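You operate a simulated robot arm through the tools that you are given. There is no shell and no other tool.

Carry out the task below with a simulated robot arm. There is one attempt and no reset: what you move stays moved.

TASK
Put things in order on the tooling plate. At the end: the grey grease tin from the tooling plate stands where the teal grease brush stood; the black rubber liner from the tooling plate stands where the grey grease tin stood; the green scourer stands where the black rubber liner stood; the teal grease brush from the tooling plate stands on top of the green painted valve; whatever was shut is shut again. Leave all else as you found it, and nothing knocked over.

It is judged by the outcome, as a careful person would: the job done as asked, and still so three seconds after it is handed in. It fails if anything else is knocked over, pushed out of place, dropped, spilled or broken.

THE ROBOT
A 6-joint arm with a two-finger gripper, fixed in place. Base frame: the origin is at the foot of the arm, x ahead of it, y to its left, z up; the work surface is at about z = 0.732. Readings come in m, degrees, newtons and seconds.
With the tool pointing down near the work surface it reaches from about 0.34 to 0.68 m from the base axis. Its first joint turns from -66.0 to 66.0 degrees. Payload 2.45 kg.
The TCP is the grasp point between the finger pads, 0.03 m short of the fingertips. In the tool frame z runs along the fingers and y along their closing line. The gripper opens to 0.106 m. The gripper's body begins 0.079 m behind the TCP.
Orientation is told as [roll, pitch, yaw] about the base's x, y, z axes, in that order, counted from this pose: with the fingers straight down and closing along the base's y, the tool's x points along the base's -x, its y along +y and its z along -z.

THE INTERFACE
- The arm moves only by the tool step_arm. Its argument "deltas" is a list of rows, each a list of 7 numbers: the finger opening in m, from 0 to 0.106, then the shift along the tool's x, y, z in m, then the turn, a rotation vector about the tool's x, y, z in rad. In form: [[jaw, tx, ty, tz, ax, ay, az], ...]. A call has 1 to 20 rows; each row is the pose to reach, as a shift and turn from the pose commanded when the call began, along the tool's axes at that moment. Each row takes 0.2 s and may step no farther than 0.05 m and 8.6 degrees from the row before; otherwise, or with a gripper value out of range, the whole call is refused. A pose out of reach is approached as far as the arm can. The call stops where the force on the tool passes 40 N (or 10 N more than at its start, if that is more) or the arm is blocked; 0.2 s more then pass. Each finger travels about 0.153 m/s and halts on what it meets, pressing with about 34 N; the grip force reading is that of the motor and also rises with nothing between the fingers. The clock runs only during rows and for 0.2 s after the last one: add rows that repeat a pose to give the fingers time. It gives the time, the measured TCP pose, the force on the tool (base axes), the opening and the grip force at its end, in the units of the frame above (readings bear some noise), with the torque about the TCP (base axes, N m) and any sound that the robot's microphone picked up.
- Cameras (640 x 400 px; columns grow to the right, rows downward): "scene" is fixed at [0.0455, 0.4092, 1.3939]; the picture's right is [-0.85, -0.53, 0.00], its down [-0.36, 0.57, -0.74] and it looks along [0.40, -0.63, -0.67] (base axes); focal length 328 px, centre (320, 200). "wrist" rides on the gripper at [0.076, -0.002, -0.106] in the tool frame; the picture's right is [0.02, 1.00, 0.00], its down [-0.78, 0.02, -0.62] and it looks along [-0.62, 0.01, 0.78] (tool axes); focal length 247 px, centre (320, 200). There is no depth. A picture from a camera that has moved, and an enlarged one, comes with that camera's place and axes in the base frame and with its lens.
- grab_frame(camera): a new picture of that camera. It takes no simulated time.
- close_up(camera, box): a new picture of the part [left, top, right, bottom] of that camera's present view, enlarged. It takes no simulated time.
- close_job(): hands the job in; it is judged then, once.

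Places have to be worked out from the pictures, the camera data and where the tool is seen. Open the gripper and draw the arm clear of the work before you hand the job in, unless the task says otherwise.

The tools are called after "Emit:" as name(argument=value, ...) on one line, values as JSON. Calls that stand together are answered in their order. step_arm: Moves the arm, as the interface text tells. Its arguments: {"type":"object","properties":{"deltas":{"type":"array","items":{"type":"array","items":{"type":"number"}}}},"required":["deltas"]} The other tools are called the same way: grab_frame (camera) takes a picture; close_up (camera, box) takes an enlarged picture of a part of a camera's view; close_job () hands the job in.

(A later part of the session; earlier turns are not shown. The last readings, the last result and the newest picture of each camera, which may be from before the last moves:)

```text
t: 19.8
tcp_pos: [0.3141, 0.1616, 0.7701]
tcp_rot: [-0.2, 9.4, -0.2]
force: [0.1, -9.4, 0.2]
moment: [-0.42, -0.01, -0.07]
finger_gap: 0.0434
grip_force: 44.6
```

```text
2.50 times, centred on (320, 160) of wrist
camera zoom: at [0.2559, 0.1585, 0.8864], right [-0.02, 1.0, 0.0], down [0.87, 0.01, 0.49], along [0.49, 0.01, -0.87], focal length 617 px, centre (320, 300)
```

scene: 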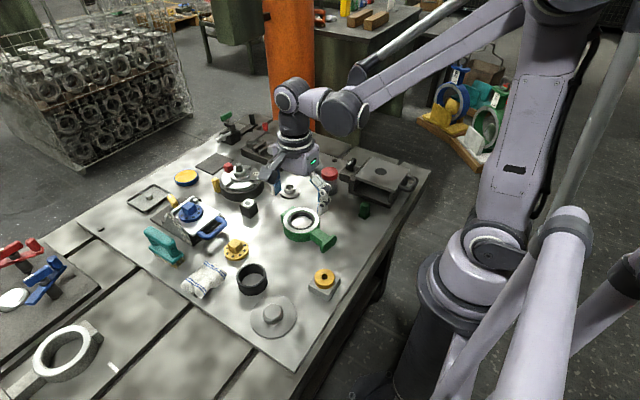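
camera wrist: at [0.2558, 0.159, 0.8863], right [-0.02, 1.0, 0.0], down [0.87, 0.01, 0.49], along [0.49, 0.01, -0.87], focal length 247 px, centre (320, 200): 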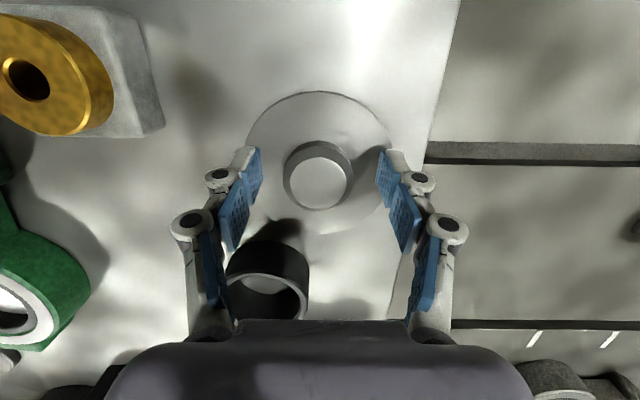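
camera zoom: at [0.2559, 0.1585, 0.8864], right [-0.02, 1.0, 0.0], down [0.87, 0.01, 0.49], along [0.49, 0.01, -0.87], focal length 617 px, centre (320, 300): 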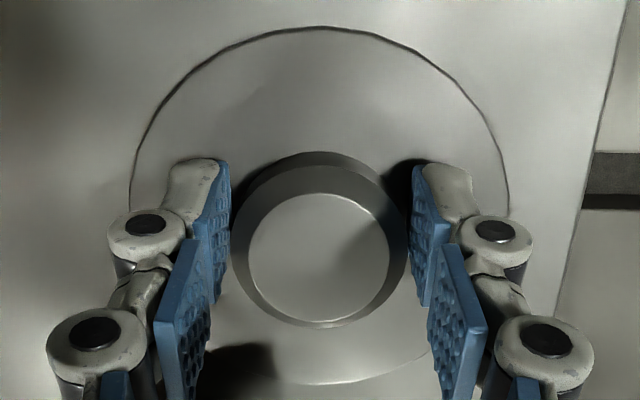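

Firm grip at 43 mm, with a slight side load. I'll lift a few millimetres slowly and watch the force.

Emit:
step_arm(deltas=[[0.03, 0.0005, -0.001, -0.003, 0, 0, 0], [0.03, 0.0012, -0.001, -0.007, 0, 0, 0], [0.03, 0.002, -0.001, -0.012, 0, 0, 0]])

Emit:
close_up(camera="wrist", box=[220, 80, 420, 240])

Emit:
close_up(camera="scene", box=[220, 270, 320, 340])

```text
t: 20.1
tcp_pos: [0.315, 0.1607, 0.7694]
tcp_rot: [0.0, 9.3, -0.3]
force: [0.4, 0.6, -5.2]
moment: [-0.02, 0.33, 0.01]
finger_gap: 0.0434
grip_force: 44.5
stopped in row 1: the force on the tool passed its limit at 61 N (the readings are from after the stop); the commanded pose is now the measured one
```

```text
2.50 times, centred on (320, 160) of wrist
camera zoom: at [0.2558, 0.1585, 0.8863], right [-0.02, 1.0, 0.0], down [0.87, 0.01, 0.49], along [0.49, 0.01, -0.87], focal length 617 px, centre (320, 300)
```

zoom: 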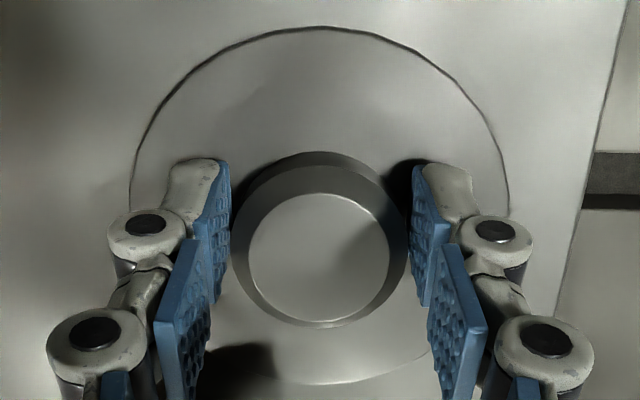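

```text
5.71 times, centred on (270, 305) of scene
camera zoom: at [0.0455, 0.4092, 1.3939], right [-0.85, -0.53, 0.0], down [-0.36, 0.57, -0.74], along [0.4, -0.63, -0.67], focal length 1873 px, centre (606, -400)
```

zoom: 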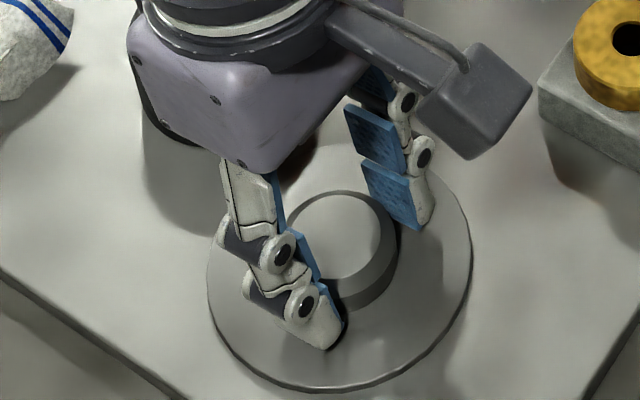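

The disc is rigidly fixed (61 N at a 3 mm pull), so it isn't a loose lid; I'll leave it alone. I release, rise, and then look at whether the yellow upright block by the turntable is a twin of the green one.

Emit:
step_arm(deltas=[[0.07, 0, 0, 0, 0, 0, 0], [0.07, 0, 0, 0, 0, 0, 0], [0.07, 0.004, 0, -0.025, 0, -0.04, 0], [0.08, 0.008, 0, -0.06, 0, -0.1, 0], [0.09, 0.01, 0, -0.1, 0, -0.162, 0], [0.09, 0.01, 0, -0.13, 0, -0.162, 0]])

Emit:
close_up(camera="scene", box=[196, 160, 244, 200])

Emit:
close_up(camera="scene", box=[245, 300, 305, 335])

Emit:
close_up(camera="scene", box=[285, 120, 345, 160])

Emit:
close_up(camera="scene", box=[310, 155, 350, 200])

```text
t: 21.6
tcp_pos: [0.3248, 0.162, 0.9009]
tcp_rot: [0.0, -0.1, -0.2]
force: [-0.5, 0.4, 0.4]
moment: [-0.04, -0.03, 0.0]
finger_gap: 0.0903
grip_force: 0.1
```

```text
10.00 times, centred on (220, 180) of scene
camera zoom: at [0.0454, 0.4092, 1.3939], right [-0.85, -0.53, 0.0], down [-0.36, 0.57, -0.74], along [0.4, -0.63, -0.67], focal length 3278 px, centre (1320, 400)
```

zoom: 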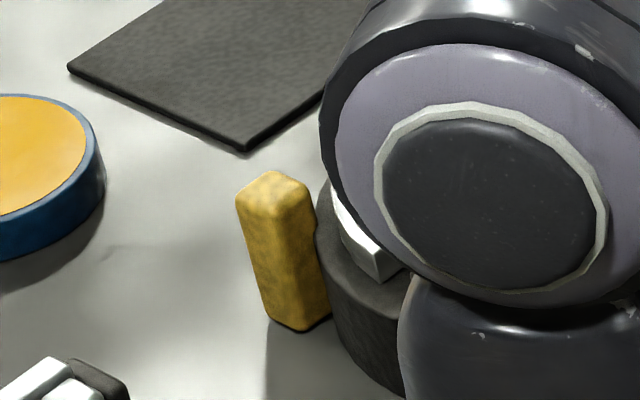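

```text
10.67 times, centred on (275, 318) of scene
camera zoom: at [0.0454, 0.4092, 1.3939], right [-0.85, -0.53, 0.0], down [-0.36, 0.57, -0.74], along [0.4, -0.63, -0.67], focal length 3496 px, centre (800, -1053)
```

zoom: 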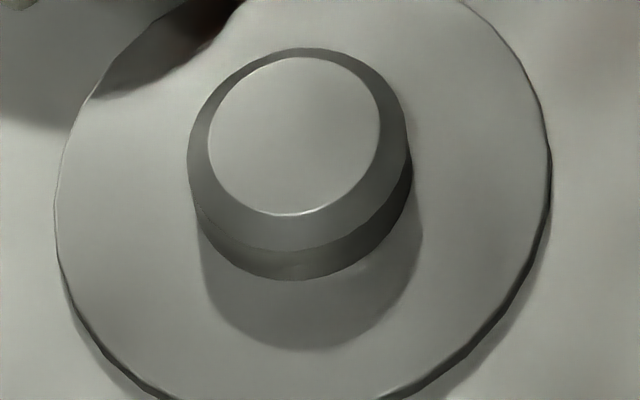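

```text
10.00 times, centred on (315, 140) of scene
camera zoom: at [0.0454, 0.4092, 1.3939], right [-0.85, -0.53, 0.0], down [-0.36, 0.57, -0.74], along [0.4, -0.63, -0.67], focal length 3278 px, centre (370, 800)
```

zoom: 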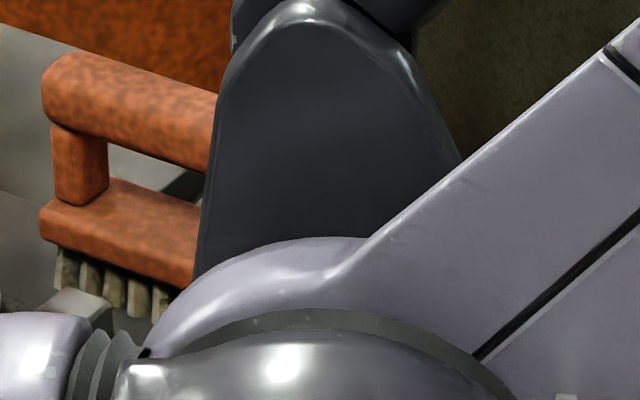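

```text
8.89 times, centred on (330, 178) of scene
camera zoom: at [0.0454, 0.4092, 1.3939], right [-0.85, -0.53, 0.0], down [-0.36, 0.57, -0.74], along [0.4, -0.63, -0.67], focal length 2914 px, centre (231, 400)
```

zoom: 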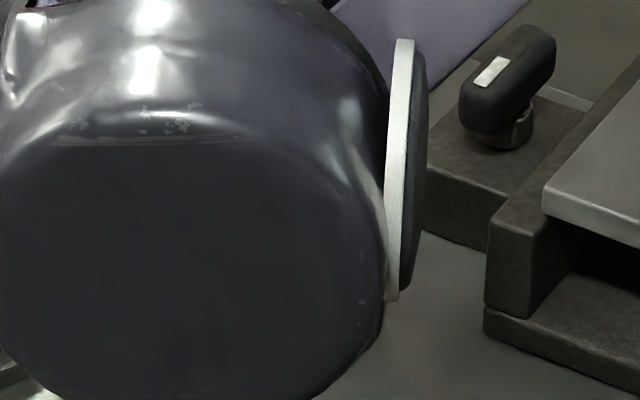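

The yellow block is a plain pin, whereas the green one has a distinct fibrous pad. One more check: the gap under the sine plate's front edge.

Emit:
close_up(camera="scene", box=[185, 210, 233, 246])

Emit:
close_up(camera="scene", box=[345, 190, 385, 225])

Emit:
grab_frame(camera="scene")

```text
11.11 times, centred on (209, 228) of scene
camera zoom: at [0.0454, 0.4092, 1.3939], right [-0.85, -0.53, 0.0], down [-0.36, 0.57, -0.74], along [0.4, -0.63, -0.67], focal length 3642 px, centre (1553, -111)
```

zoom: 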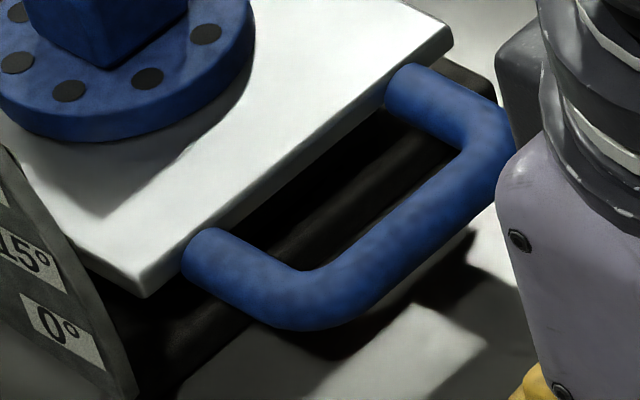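

```text
11.43 times, centred on (365, 208) of scene
camera zoom: at [0.0454, 0.4092, 1.3939], right [-0.85, -0.53, 0.0], down [-0.36, 0.57, -0.74], along [0.4, -0.63, -0.67], focal length 3746 px, centre (-194, 114)
```

zoom: 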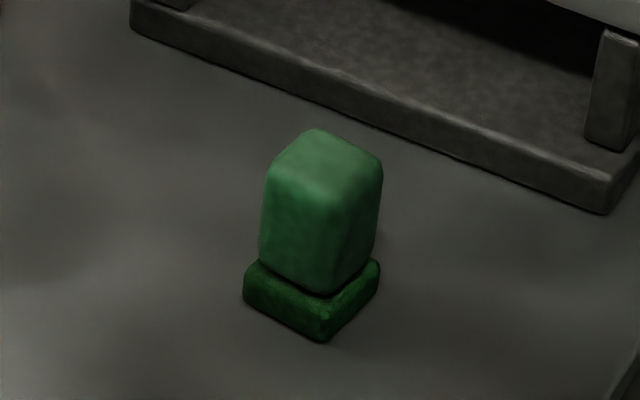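

```text
taken
```

scene: 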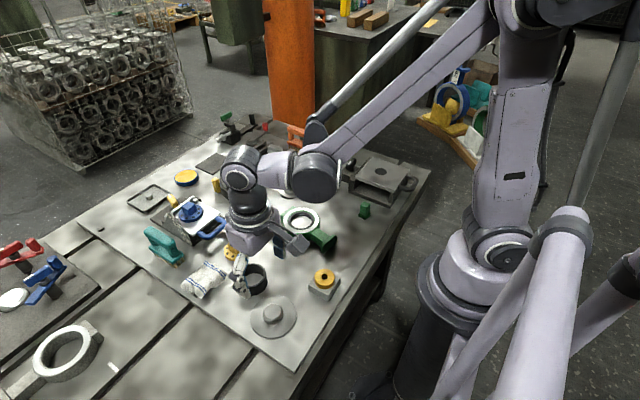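

The green block is my current scourer candidate, but the task doesn't place the scourer on the plate, so I want to rule out the space under the sine plate. I'll bring the camera low in front of it.

Emit:
step_arm(deltas=[[0.09, -0.025, -0.008, 0, 0, -0.12, 0], [0.09, -0.05, -0.016, 0, 0, -0.24, 0], [0.09, -0.075, -0.024, 0, 0, -0.36, 0], [0.09, -0.1, -0.032, 0.01, 0, -0.48, 0], [0.09, -0.125, -0.04, 0.03, 0, -0.6, 0], [0.09, -0.15, -0.047, 0.05, 0, -0.72, 0], [0.09, -0.165, -0.052, 0.065, 0, -0.84, 0], [0.09, -0.165, -0.052, 0.065, 0, -0.84, 0]])

Emit:
grab_frame(camera="wrist")

Emit:
close_up(camera="wrist", box=[230, 80, 390, 180])

```text
t: 23.4
tcp_pos: [0.5051, 0.1111, 0.8553]
tcp_rot: [-0.3, -48.2, -0.1]
force: [0.7, -0.7, 0.0]
moment: [0.03, 0.0, 0.0]
finger_gap: 0.09
grip_force: 0.1
out of reach, approached as far as the arm can: row 7, 8
```

```text
taken
camera wrist: at [0.3747, 0.1109, 0.8706], right [-0.01, 1.0, -0.02], down [0.06, 0.02, 1.0], along [1.0, 0.01, -0.06], focal length 247 px, centre (320, 200)
```

wrist: 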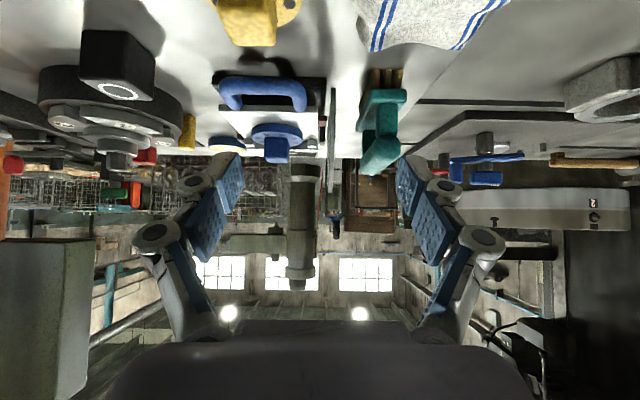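

```text
4.00 times, centred on (310, 130) of wrist
camera zoom: at [0.3747, 0.1109, 0.8706], right [-0.01, 1.0, -0.02], down [0.06, 0.02, 1.0], along [1.0, 0.01, -0.06], focal length 988 px, centre (360, 480)
```

zoom: 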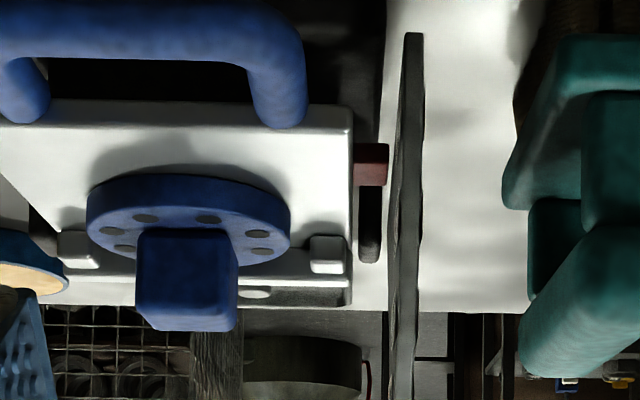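

Emit:
close_up(camera="wrist", box=[210, 60, 340, 115])

Emit:
close_up(camera="wrist", box=[30, 20, 210, 170])

Emit:
close_up(camera="wrist", box=[350, 60, 420, 190])

```text
4.92 times, centred on (275, 88) of wrist
camera zoom: at [0.3747, 0.1109, 0.8706], right [-0.01, 1.0, -0.02], down [0.06, 0.02, 1.0], along [1.0, 0.01, -0.06], focal length 1216 px, centre (542, 754)
```

zoom: 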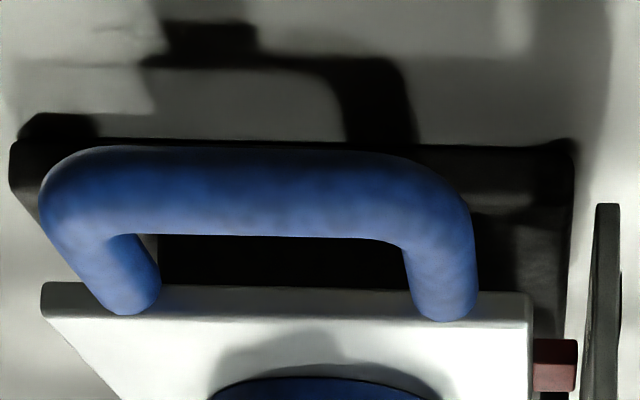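

```text
2.67 times, centred on (120, 95) of wrist
camera zoom: at [0.3747, 0.1109, 0.8706], right [-0.01, 1.0, -0.02], down [0.06, 0.02, 1.0], along [1.0, 0.01, -0.06], focal length 659 px, centre (853, 480)
```

zoom: 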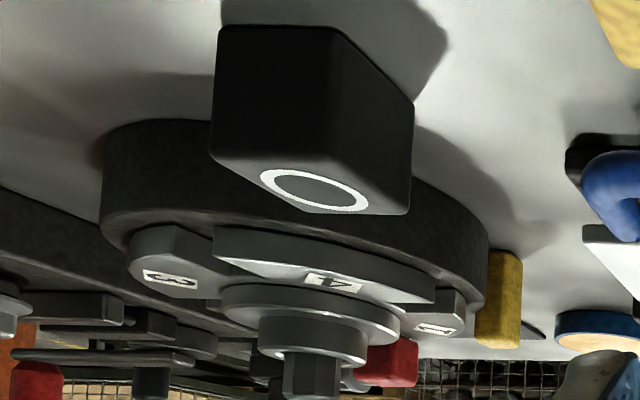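

```text
3.08 times, centred on (385, 125) of wrist
camera zoom: at [0.3747, 0.1109, 0.8706], right [-0.01, 1.0, -0.02], down [0.06, 0.02, 1.0], along [1.0, 0.01, -0.06], focal length 760 px, centre (120, 431)
```

zoom: 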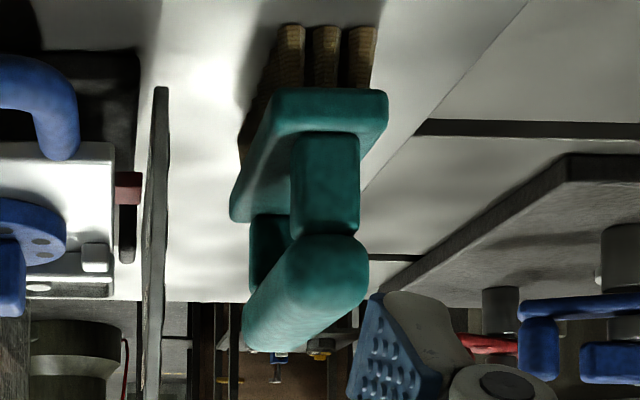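

The gap under the sine plate is thin and dark, likely just the base. The rag, however, shows a tall hump with edges peeking out on both sides, so I'll inspect it from the -y side at a low angle.

Emit:
step_arm(deltas=[[0.09, -0.009, -0.01, -0.014, 0, 0.14, 0], [0.09, -0.018, -0.02, -0.028, 0, 0.28, 0], [0.09, -0.027, -0.03, -0.042, 0, 0.42, 0], [0.09, -0.036, -0.04, -0.056, 0, 0.56, 0], [0.09, -0.045, -0.05, -0.07, 0, 0.7, 0], [0.09, -0.054, -0.061, -0.082, 0, 0.84, 0]])

Emit:
step_arm(deltas=[[0.09, 0, 0, 0, 0, 0, -0.15], [0.09, 0, 0, 0, 0, 0, -0.3], [0.09, 0, 0, 0, 0, 0, -0.45], [0.09, 0, 0, 0, 0, 0, -0.6], [0.09, 0, 0, 0, 0, 0, -0.75], [0.09, 0, 0, 0, 0, 0, -0.9], [0.09, 0, 0, 0, 0, 0, -1.05], [0.09, 0, 0, 0, 0, 0, -1.2], [0.09, 0, 0, 0, 0, 0, -1.35], [0.09, 0, 0, 0, 0, 0, -1.5], [0.09, 0, 0, 0, 0, 0, -1.57]])

Emit:
grab_frame(camera="wrist")

```text
t: 24.8
tcp_pos: [0.4809, 0.0528, 0.9515]
tcp_rot: [-0.1, 0.1, -0.3]
force: [0.3, 0.0, 0.7]
moment: [0.03, 0.01, 0.02]
finger_gap: 0.0901
grip_force: 0.0
```

```text
t: 27.1
tcp_pos: [0.4814, 0.0519, 0.9526]
tcp_rot: [0.0, 0.1, 89.9]
force: [0.7, 0.4, 0.2]
moment: [0.05, -0.01, 0.02]
finger_gap: 0.0902
grip_force: 0.0
```

```text
taken
camera wrist: at [0.4827, -0.0243, 1.059], right [-1.0, -0.02, 0.0], down [-0.02, 0.78, 0.62], along [-0.01, 0.62, -0.78], focal length 247 px, centre (320, 200)
```

wrist: 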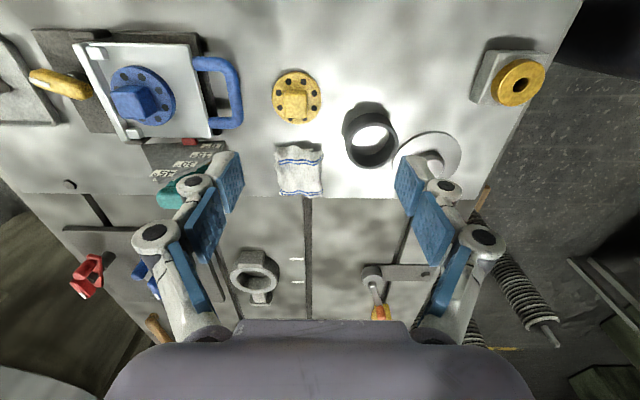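

Now I'll tilt and lower to look at the rag from the side.

Emit:
step_arm(deltas=[[0.09, -0.006, -0.002, 0.02, 0, -0.12, 0], [0.09, -0.012, -0.005, 0.04, 0, -0.24, 0], [0.09, -0.018, -0.008, 0.06, 0, -0.36, 0], [0.09, -0.025, -0.01, 0.08, 0, -0.48, 0], [0.09, -0.032, -0.012, 0.1, 0, -0.6, 0], [0.09, -0.038, -0.014, 0.118, 0, -0.72, 0], [0.09, -0.038, -0.014, 0.125, 0, -0.75, 0], [0.09, -0.038, -0.014, 0.125, 0, -0.75, 0]])

Emit:
grab_frame(camera="wrist")

Emit:
close_up(camera="wrist", box=[240, 50, 400, 150])

```text
t: 28.9
tcp_pos: [0.4956, 0.0902, 0.8268]
tcp_rot: [-0.1, -42.9, 89.7]
force: [-0.3, -1.2, 0.3]
moment: [-0.05, -0.01, 0.01]
finger_gap: 0.09
grip_force: 0.0
```

```text
taken
camera wrist: at [0.4966, -0.0383, 0.8527], right [-1.0, -0.01, -0.01], down [-0.02, 0.15, 0.99], along [-0.01, 0.99, -0.15], focal length 247 px, centre (320, 200)
```

wrist: 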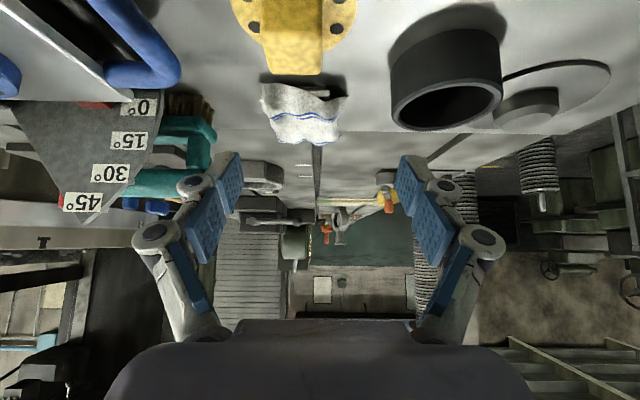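

```text
4.00 times, centred on (320, 100) of wrist
camera zoom: at [0.4966, -0.0383, 0.8527], right [-1.0, -0.01, -0.01], down [-0.02, 0.15, 0.99], along [-0.01, 0.99, -0.15], focal length 988 px, centre (320, 600)
```

zoom: 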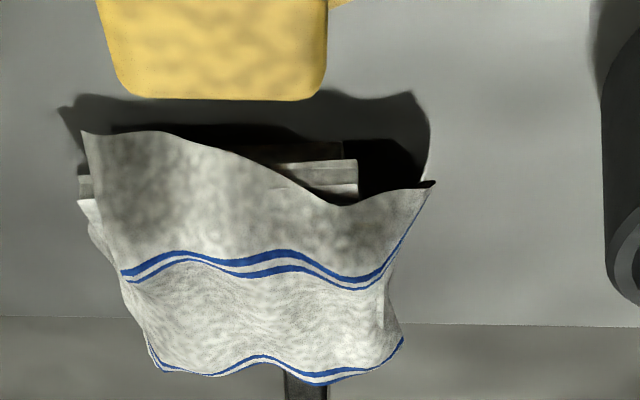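

There is clearly a box-like object under the rag. I'll zoom in further.

Emit:
close_up(camera="wrist", box=[255, 70, 355, 130])

Emit:
close_up(camera="wrist", box=[300, 78, 360, 108])

Emit:
close_up(camera="scene", box=[175, 250, 235, 300])

```text
6.40 times, centred on (305, 100) of wrist
camera zoom: at [0.4966, -0.0383, 0.8527], right [-1.0, -0.01, -0.01], down [-0.02, 0.15, 0.99], along [-0.01, 0.99, -0.15], focal length 1581 px, centre (416, 840)
```

zoom: 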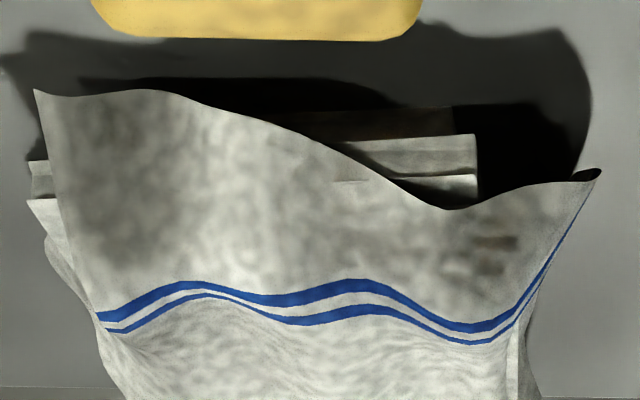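

```text
10.67 times, centred on (330, 93) of wrist
camera zoom: at [0.4966, -0.0383, 0.8527], right [-1.0, -0.01, -0.01], down [-0.02, 0.15, 0.99], along [-0.01, 0.99, -0.15], focal length 2634 px, centre (213, 1341)
```

zoom: 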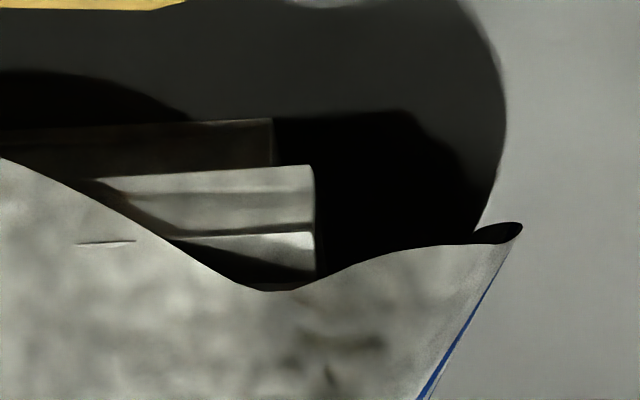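

```text
8.00 times, centred on (205, 275) of scene
camera zoom: at [0.0455, 0.4092, 1.3939], right [-0.85, -0.53, 0.0], down [-0.36, 0.57, -0.74], along [0.4, -0.63, -0.67], focal length 2622 px, centre (1240, -400)
```

zoom: 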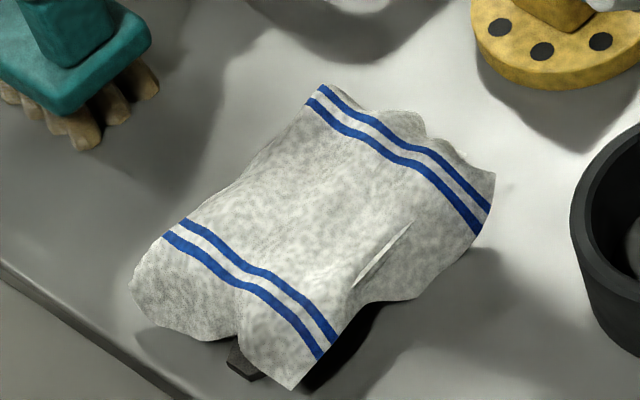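

Something layered (a dark base with grey bars or a small case) lies under the rag. I'll look at it from the robot side too before deciding; first untilt and rise, then yaw back to 0.

Emit:
step_arm(deltas=[[0.09, 0, 0, -0.03, 0, 0.14, 0], [0.09, 0, 0, -0.06, 0, 0.28, 0], [0.09, 0, 0, -0.09, 0, 0.42, 0], [0.09, 0, 0, -0.11, 0, 0.56, 0], [0.09, 0, 0, -0.12, 0, 0.7, 0], [0.09, 0, 0, -0.12, 0, 0.75, 0]])

Emit:
step_arm(deltas=[[0.09, 0, 0.005, 0, 0, 0, 0.15], [0.09, -0.02, 0.01, 0, 0, 0, 0.3], [0.09, -0.04, 0.02, 0, 0, 0, 0.45], [0.09, -0.06, 0.03, 0, 0, 0, 0.6], [0.09, -0.08, 0.04, 0, 0, 0, 0.75], [0.09, -0.1, 0.05, 0, 0, 0, 0.9], [0.09, -0.12, 0.06, 0, 0, 0, 1.05], [0.09, -0.14, 0.07, 0, 0, 0, 1.2], [0.09, -0.16, 0.08, 0, 0, 0, 1.35], [0.09, -0.17, 0.09, 0, 0, 0, 1.5], [0.09, -0.17, 0.09, 0, 0, 0, 1.573]])

Emit:
grab_frame(camera="wrist")

```text
t: 30.4
tcp_pos: [0.4947, 0.0084, 0.9152]
tcp_rot: [-0.1, 0.2, 89.8]
force: [0.1, -0.9, 0.5]
moment: [0.03, 0.02, 0.01]
finger_gap: 0.0901
grip_force: 0.1
```

```text
t: 32.8
tcp_pos: [0.4059, 0.1802, 0.9151]
tcp_rot: [-0.1, 0.0, -0.5]
force: [-0.6, 0.7, 0.5]
moment: [0.02, -0.01, 0.0]
finger_gap: 0.0902
grip_force: 0.1
```

```text
taken
camera wrist: at [0.3296, 0.1785, 1.0211], right [-0.01, 1.0, 0.0], down [0.78, 0.01, 0.62], along [0.62, 0.01, -0.78], focal length 247 px, centre (320, 200)
```

wrist: 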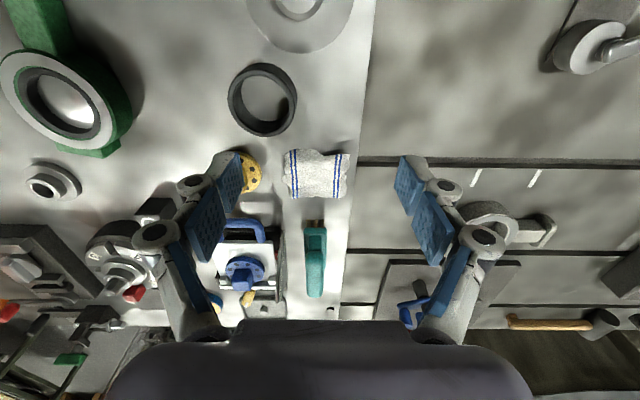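

Emit:
step_arm(deltas=[[0.09, -0.008, 0, 0.01, 0, -0.13, 0], [0.09, -0.016, 0, 0.02, 0, -0.26, 0], [0.09, -0.024, 0, 0.03, 0, -0.39, 0], [0.09, -0.032, 0, 0.04, 0, -0.52, 0], [0.09, -0.042, 0, 0.05, 0, -0.65, 0], [0.09, -0.05, 0, 0.06, 0, -0.75, 0], [0.09, -0.05, 0, 0.06, 0, -0.75, 0]])

Emit:
grab_frame(camera="wrist")

Emit:
close_up(camera="wrist", box=[260, 30, 400, 130])

```text
t: 34.4
tcp_pos: [0.4562, 0.1775, 0.8543]
tcp_rot: [-0.2, -43.0, -0.2]
force: [-1.2, 0.6, 0.1]
moment: [-0.02, 0.04, 0.0]
finger_gap: 0.09
grip_force: 0.0
```

```text
taken
camera wrist: at [0.3281, 0.1766, 0.8797], right [-0.01, 1.0, -0.02], down [0.15, 0.02, 0.99], along [0.99, 0.01, -0.15], focal length 247 px, centre (320, 200)
```

wrist: 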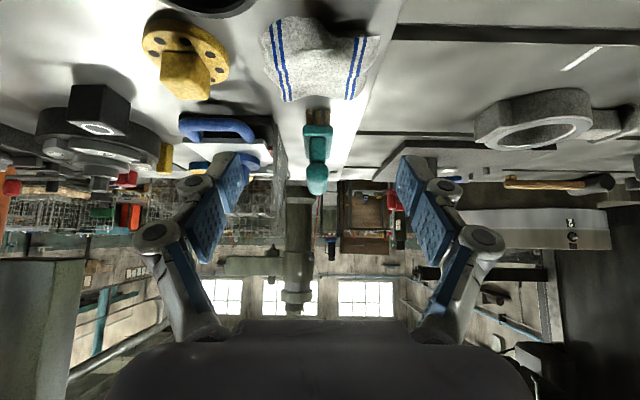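

```text
4.00 times, centred on (330, 80) of wrist
camera zoom: at [0.3281, 0.1766, 0.8797], right [-0.01, 1.0, -0.02], down [0.15, 0.02, 0.99], along [0.99, 0.01, -0.15], focal length 988 px, centre (280, 680)
```

zoom: 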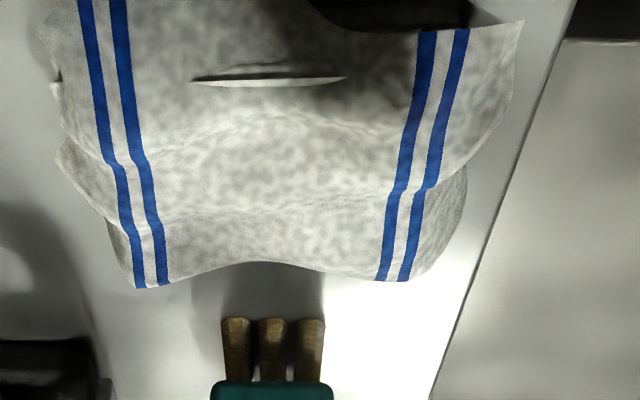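

The rag drapes over some grey bar; no green shows there. I'll look at the remaining unexplained item, the round grip near the tin, with scene zooms while the arm is out of the way.

Emit:
close_up(camera="scene", box=[295, 150, 335, 185])

Emit:
close_up(camera="scene", box=[235, 120, 315, 175])

Emit:
close_up(camera="scene", box=[205, 150, 275, 215])

Emit:
close_up(camera="scene", box=[270, 170, 310, 205])

Emit:
close_up(camera="scene", box=[295, 255, 355, 305])

```text
11.43 times, centred on (315, 168) of scene
camera zoom: at [0.0454, 0.4092, 1.3939], right [-0.85, -0.53, 0.0], down [-0.36, 0.57, -0.74], along [0.4, -0.63, -0.67], focal length 3746 px, centre (377, 571)
```

zoom: 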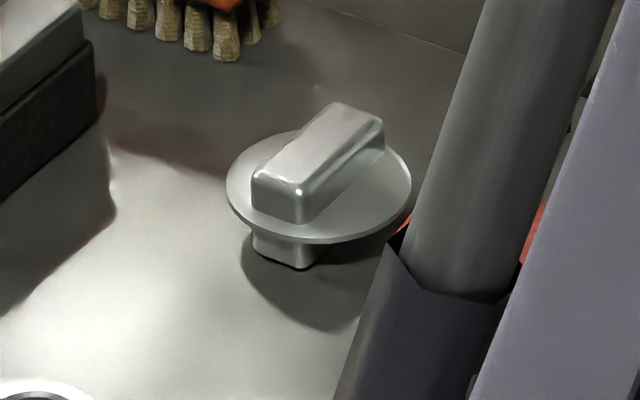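

```text
7.27 times, centred on (275, 148) of scene
camera zoom: at [0.0454, 0.4092, 1.3939], right [-0.85, -0.53, 0.0], down [-0.36, 0.57, -0.74], along [0.4, -0.63, -0.67], focal length 2384 px, centre (647, 582)
```

zoom: 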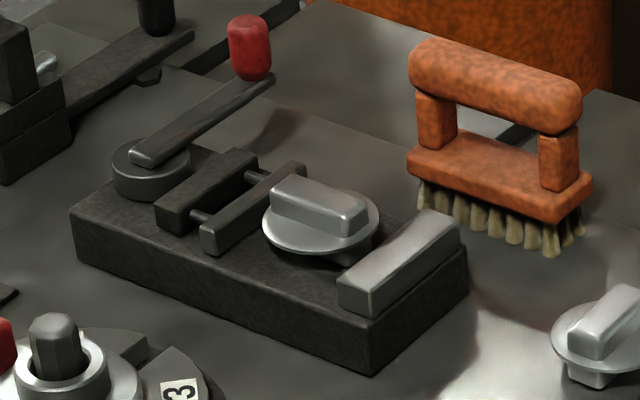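

```text
6.15 times, centred on (240, 182) of scene
camera zoom: at [0.0454, 0.4092, 1.3939], right [-0.85, -0.53, 0.0], down [-0.36, 0.57, -0.74], along [0.4, -0.63, -0.67], focal length 2017 px, centre (812, 308)
```

zoom: 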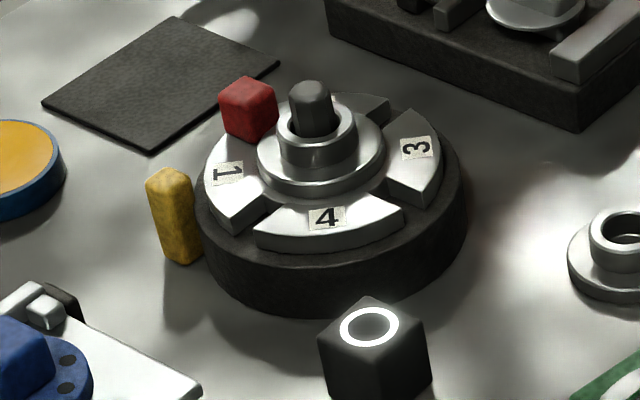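

```text
11.43 times, centred on (290, 188) of scene
camera zoom: at [0.0454, 0.4092, 1.3939], right [-0.85, -0.53, 0.0], down [-0.36, 0.57, -0.74], along [0.4, -0.63, -0.67], focal length 3746 px, centre (663, 343)
```

zoom: 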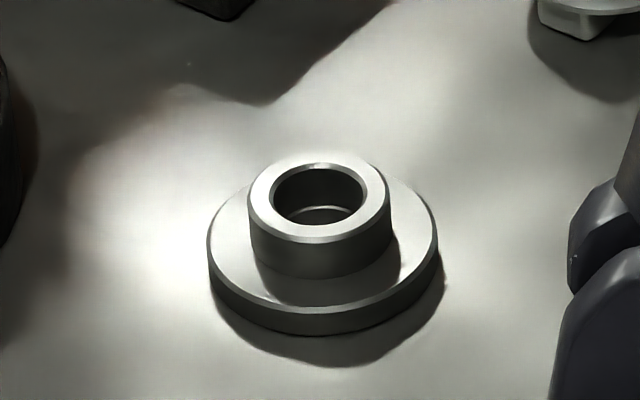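

```text
8.00 times, centred on (325, 280) of scene
camera zoom: at [0.0454, 0.4092, 1.3939], right [-0.85, -0.53, 0.0], down [-0.36, 0.57, -0.74], along [0.4, -0.63, -0.67], focal length 2622 px, centre (280, -440)
```

zoom: 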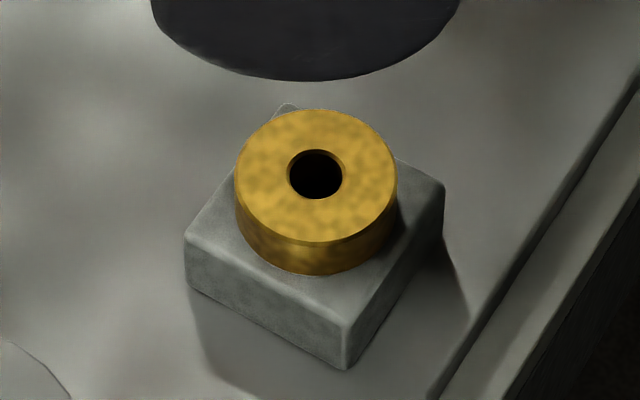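

These are workpieces and fixtures; the green padded block is the only scourer-like item, so I take it as the scourer. Order: brush onto the valve, tin to the brush spot, liner to the tin spot, scourer to the liner spot. Now over to the brush for a measuring view.

Emit:
step_arm(deltas=[[0.09, -0.01, 0, -0.02, 0, 0.12, 0], [0.09, -0.03, 0, -0.02, 0, 0.25, 0], [0.09, -0.06, 0, -0.01, 0, 0.38, 0], [0.09, -0.09, 0, 0.01, 0, 0.5, 0], [0.09, -0.115, 0, 0.03, 0, 0.63, 0], [0.09, -0.136, 0, 0.045, 0, 0.75, 0], [0.09, -0.136, 0, 0.045, 0, 0.75, 0]])

Emit:
grab_frame(camera="wrist")

Emit:
close_up(camera="wrist", box=[260, 110, 400, 230])

Emit:
close_up(camera="scene", box=[135, 215, 195, 275])

```text
t: 36.0
tcp_pos: [0.5863, 0.1777, 0.9127]
tcp_rot: [-0.1, 0.1, -0.4]
force: [-0.2, -0.2, 0.1]
moment: [0.0, -0.03, 0.03]
finger_gap: 0.0901
grip_force: 0.2
```

```text
taken
camera wrist: at [0.5101, 0.176, 1.0189], right [-0.02, 1.0, 0.0], down [0.78, 0.01, 0.62], along [0.62, 0.01, -0.78], focal length 247 px, centre (320, 200)
```

wrist: 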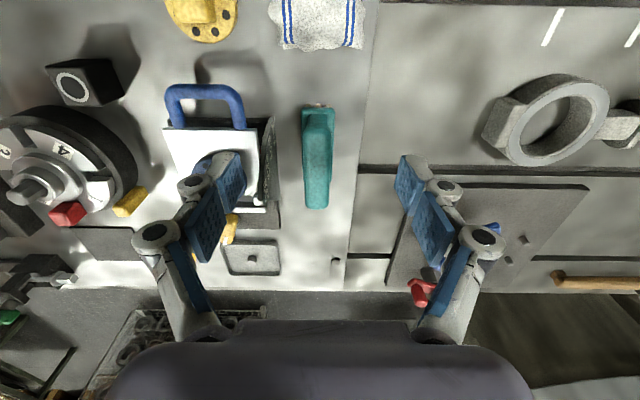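

```text
3.33 times, centred on (330, 170) of wrist
camera zoom: at [0.5101, 0.176, 1.0189], right [-0.02, 1.0, 0.0], down [0.78, 0.01, 0.62], along [0.62, 0.01, -0.78], focal length 823 px, centre (287, 300)
```

zoom: 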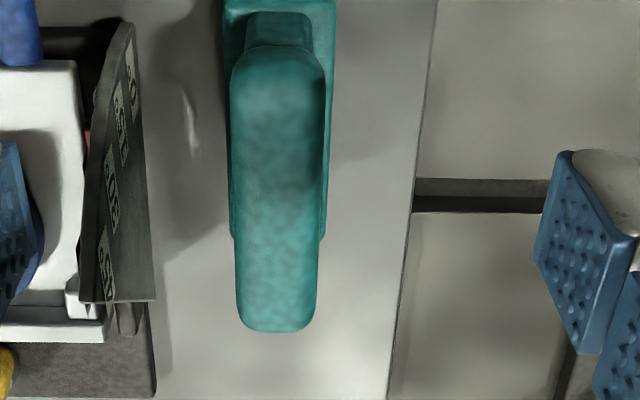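

```text
6.67 times, centred on (165, 245) of scene
camera zoom: at [0.0455, 0.4092, 1.3939], right [-0.85, -0.53, 0.0], down [-0.36, 0.57, -0.74], along [0.4, -0.63, -0.67], focal length 2185 px, centre (1353, -100)
```

zoom: 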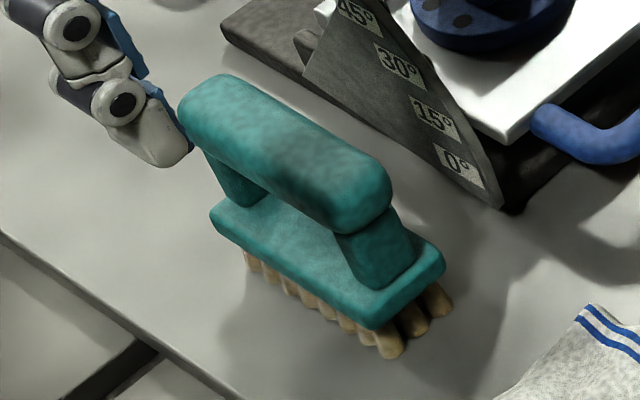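

Brush handle: bar about 23 mm wide, from x≈0.583 to 0.668 at y≈0.1755, top at z≈0.835, lying along x. I'll narrow the opening (the protractor is close), move above its middle and check.

Emit:
step_arm(deltas=[[0.07, -0.02, -0.001, 0, 0, 0, 0.003], [0.046, -0.04, -0.002, 0, 0, 0, 0.006], [0.046, -0.04, -0.002, 0.03, 0, 0, 0.006], [0.046, -0.04, -0.002, 0.045, 0, 0, 0.006]])

Emit:
grab_frame(camera="wrist")

Emit:
close_up(camera="scene", box=[115, 185, 215, 275])

```text
t: 37.0
tcp_pos: [0.6264, 0.1754, 0.8688]
tcp_rot: [-0.1, 0.1, -0.8]
force: [0.4, 0.3, 0.3]
moment: [0.03, 0.02, -0.03]
finger_gap: 0.0458
grip_force: 0.1
```

```text
taken
camera wrist: at [0.5503, 0.1742, 0.9755], right [-0.01, 1.0, 0.0], down [0.78, 0.01, 0.62], along [0.62, 0.0, -0.78], focal length 247 px, centre (320, 200)
```

wrist: 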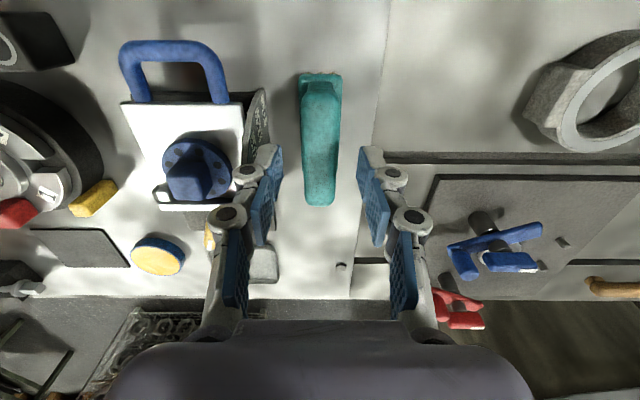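

```text
4.44 times, centred on (165, 230) of scene
camera zoom: at [0.0455, 0.4092, 1.3939], right [-0.85, -0.53, 0.0], down [-0.36, 0.57, -0.74], along [0.4, -0.63, -0.67], focal length 1457 px, centre (1009, 67)
```

zoom: 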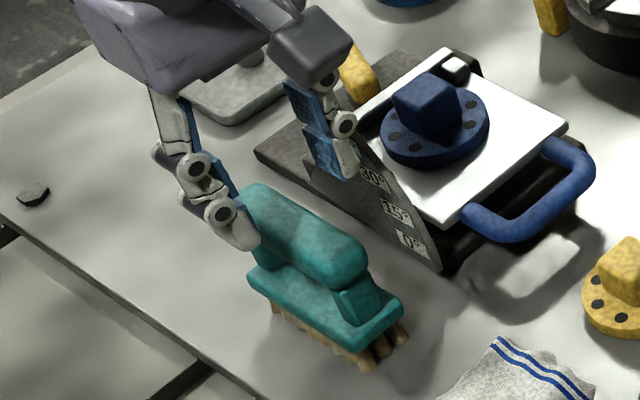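

The handle is centred between the fingers. I'll descend to z≈0.822 and close.

Emit:
step_arm(deltas=[[0.046, 0, 0, 0.02, 0, 0, 0.007], [0.046, 0, 0, 0.035, 0, 0, 0.014], [0.046, 0, 0, 0.047, 0, 0, 0.014], [0.046, 0, 0, 0.047, 0, 0, 0.014]])

Emit:
close_up(camera="scene", box=[115, 185, 215, 275])

Emit:
grab_frame(camera="wrist")

```text
t: 38.0
tcp_pos: [0.6274, 0.1755, 0.8215]
tcp_rot: [-0.1, 0.0, -1.5]
force: [0.2, 0.0, -0.4]
moment: [0.0, 0.0, -0.01]
finger_gap: 0.0459
grip_force: 0.1
```

```text
4.44 times, centred on (165, 230) of scene
camera zoom: at [0.0455, 0.4092, 1.3939], right [-0.85, -0.53, 0.0], down [-0.36, 0.57, -0.74], along [0.4, -0.63, -0.67], focal length 1457 px, centre (1009, 67)
```

zoom: 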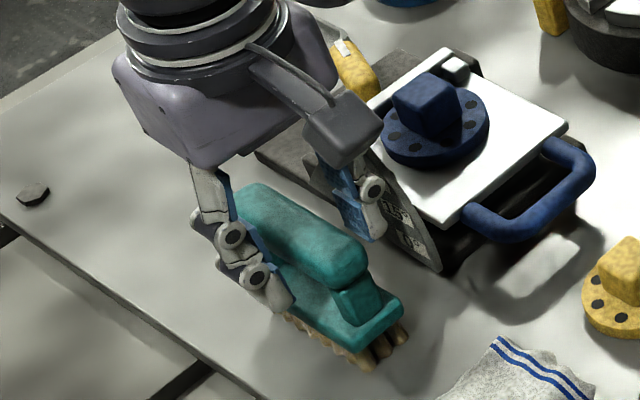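

```text
taken
camera wrist: at [0.5501, 0.175, 0.9276], right [0.01, 1.0, 0.0], down [0.78, 0.0, 0.62], along [0.62, 0.0, -0.78], focal length 247 px, centre (320, 200)
```

wrist: 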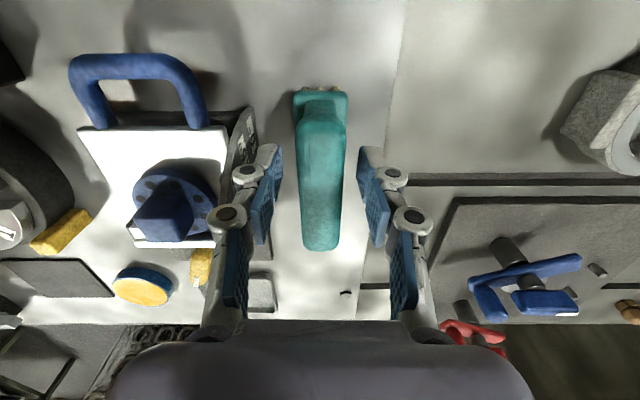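

Fingers are beside the bar. I'll undo the small yaw error and close.

Emit:
step_arm(deltas=[[0.046, 0, 0, 0, 0, 0, -0.026], [0.03, 0, 0, 0, 0, 0, -0.026], [0.012, 0, 0, 0, 0, 0, -0.026], [0.012, 0, 0, 0, 0, 0, -0.026], [0.012, 0, 0, 0, 0, 0, -0.026]])

```text
t: 39.1
tcp_pos: [0.6268, 0.1743, 0.822]
tcp_rot: [-0.1, 0.0, 0.0]
force: [-0.4, -0.6, 0.7]
moment: [0.0, 0.02, -0.01]
finger_gap: 0.025
grip_force: 33.8
```

Gripped at 25 mm. I'll lift straight up.

Emit:
step_arm(deltas=[[0.012, 0, 0, -0.006, 0, 0, 0], [0.012, 0, 0, -0.02, 0, 0, 0], [0.012, 0, 0, -0.05, 0, 0, 0], [0.012, 0, 0, -0.09, 0, 0, 0], [0.012, 0, 0, -0.13, 0, 0, 0], [0.012, 0, 0, -0.13, 0, 0, 0]])

Emit:
close_up(camera="scene", box=[100, 170, 240, 290])

Emit:
grab_frame(camera="wrist")

```text
t: 40.5
tcp_pos: [0.6278, 0.1752, 0.9535]
tcp_rot: [-0.1, 0.0, 0.0]
force: [0.2, -0.5, -2.3]
moment: [-0.02, 0.02, -0.02]
finger_gap: 0.0247
grip_force: 34.1
```

```text
3.33 times, centred on (170, 230) of scene
camera zoom: at [0.0455, 0.4092, 1.3939], right [-0.85, -0.53, 0.0], down [-0.36, 0.57, -0.74], along [0.4, -0.63, -0.67], focal length 1093 px, centre (820, 100)
```

zoom: 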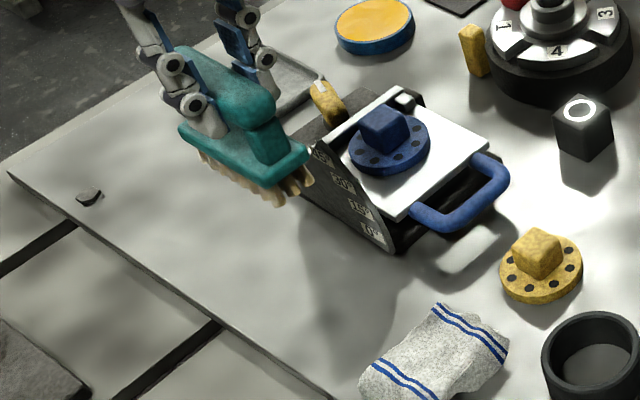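

```text
taken
camera wrist: at [0.5503, 0.1737, 1.0596], right [-0.02, 1.0, 0.0], down [0.78, 0.02, 0.62], along [0.62, 0.01, -0.78], focal length 247 px, centre (320, 200)
```

wrist: 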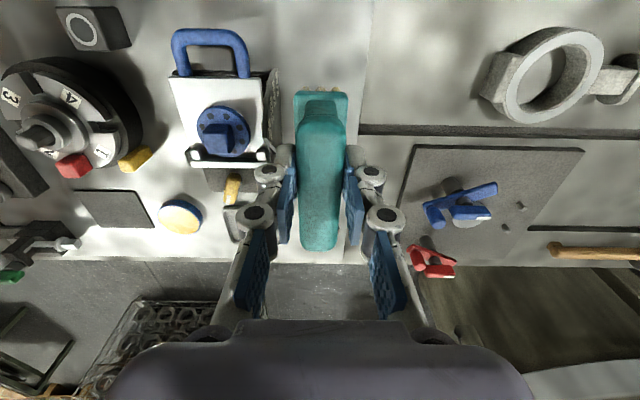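

Brush held cleanly (about 0.2 kg). I'll carry it high toward the valve and take a measuring look at the valve ring from beside it.

Emit:
step_arm(deltas=[[0.012, 0.03, -0.02, 0, 0, 0, 0], [0.012, 0.07, -0.045, 0, 0, 0, 0], [0.012, 0.11, -0.07, 0, 0, 0, 0], [0.012, 0.15, -0.095, 0, 0, 0, 0], [0.012, 0.19, -0.12, 0, 0, 0, 0], [0.012, 0.22, -0.14, 0, 0, 0, 0], [0.012, 0.228, -0.145, 0, 0, 0, 0], [0.012, 0.228, -0.145, 0, 0, 0, 0]])

Emit:
grab_frame(camera="wrist")

Emit:
close_up(camera="wrist", box=[150, 30, 300, 180])

Emit:
close_up(camera="scene", box=[260, 190, 350, 260])

```text
t: 42.4
tcp_pos: [0.3987, 0.0295, 0.9531]
tcp_rot: [-0.1, -0.1, 0.0]
force: [-0.1, 0.0, -1.3]
moment: [0.0, 0.04, 0.0]
finger_gap: 0.0248
grip_force: 34.1
```

```text
taken
camera wrist: at [0.3217, 0.0275, 1.0591], right [-0.02, 1.0, 0.0], down [0.78, 0.02, 0.62], along [0.62, 0.01, -0.78], focal length 247 px, centre (320, 200)
```

wrist: 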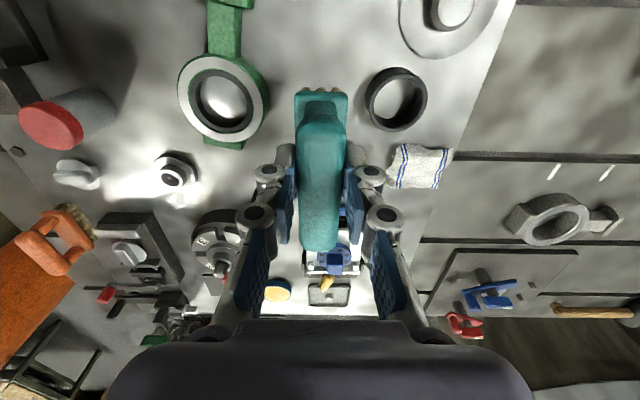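

```text
2.67 times, centred on (225, 105) of wrist
camera zoom: at [0.3217, 0.0275, 1.0591], right [-0.02, 1.0, 0.0], down [0.78, 0.02, 0.62], along [0.62, 0.01, -0.78], focal length 659 px, centre (573, 453)
```

zoom: 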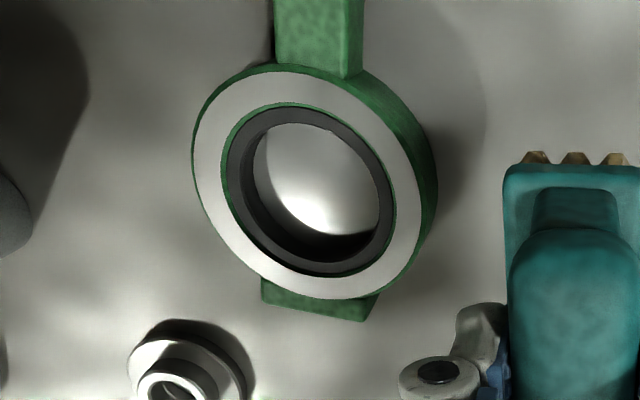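

```text
5.71 times, centred on (305, 225) of scene
camera zoom: at [0.0455, 0.4092, 1.3939], right [-0.85, -0.53, 0.0], down [-0.36, 0.57, -0.74], along [0.4, -0.63, -0.67], focal length 1873 px, centre (406, 57)
```

zoom: 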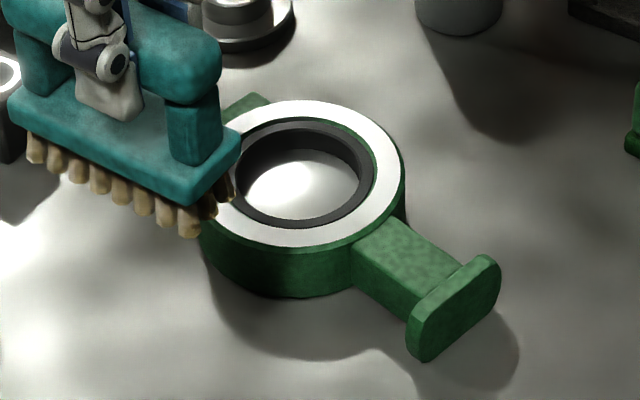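

The valve ring top is at about z 0.77, centre ≈(0.411, -0.084), outer Ø ≈97 mm, bore ≈54 mm. I need the bristle footprint to be sure it bridges the bore, so I'll zoom on the held brush.

Emit:
close_up(camera="scene", box=[235, 165, 305, 235])

Emit:
close_up(camera="wrist", box=[270, 70, 370, 270])

```text
5.71 times, centred on (270, 200) of scene
camera zoom: at [0.0455, 0.4092, 1.3939], right [-0.85, -0.53, 0.0], down [-0.36, 0.57, -0.74], along [0.4, -0.63, -0.67], focal length 1873 px, centre (606, 200)
```

zoom: 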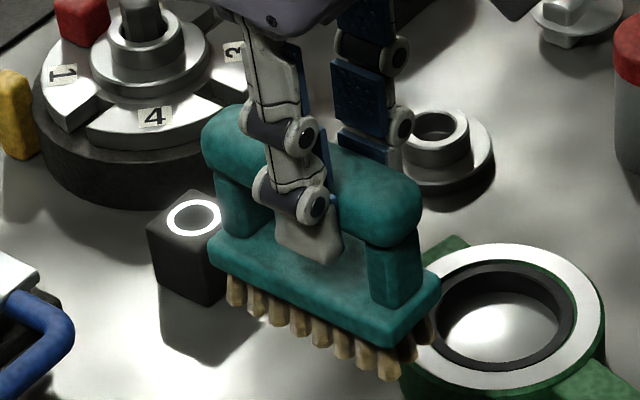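

```text
2.00 times, centred on (320, 170) of wrist
camera zoom: at [0.3217, 0.0275, 1.0591], right [-0.02, 1.0, 0.0], down [0.78, 0.02, 0.62], along [0.62, 0.01, -0.78], focal length 494 px, centre (320, 260)
```

zoom: 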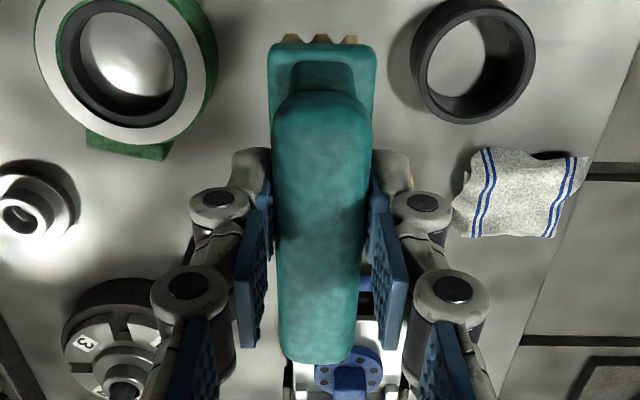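

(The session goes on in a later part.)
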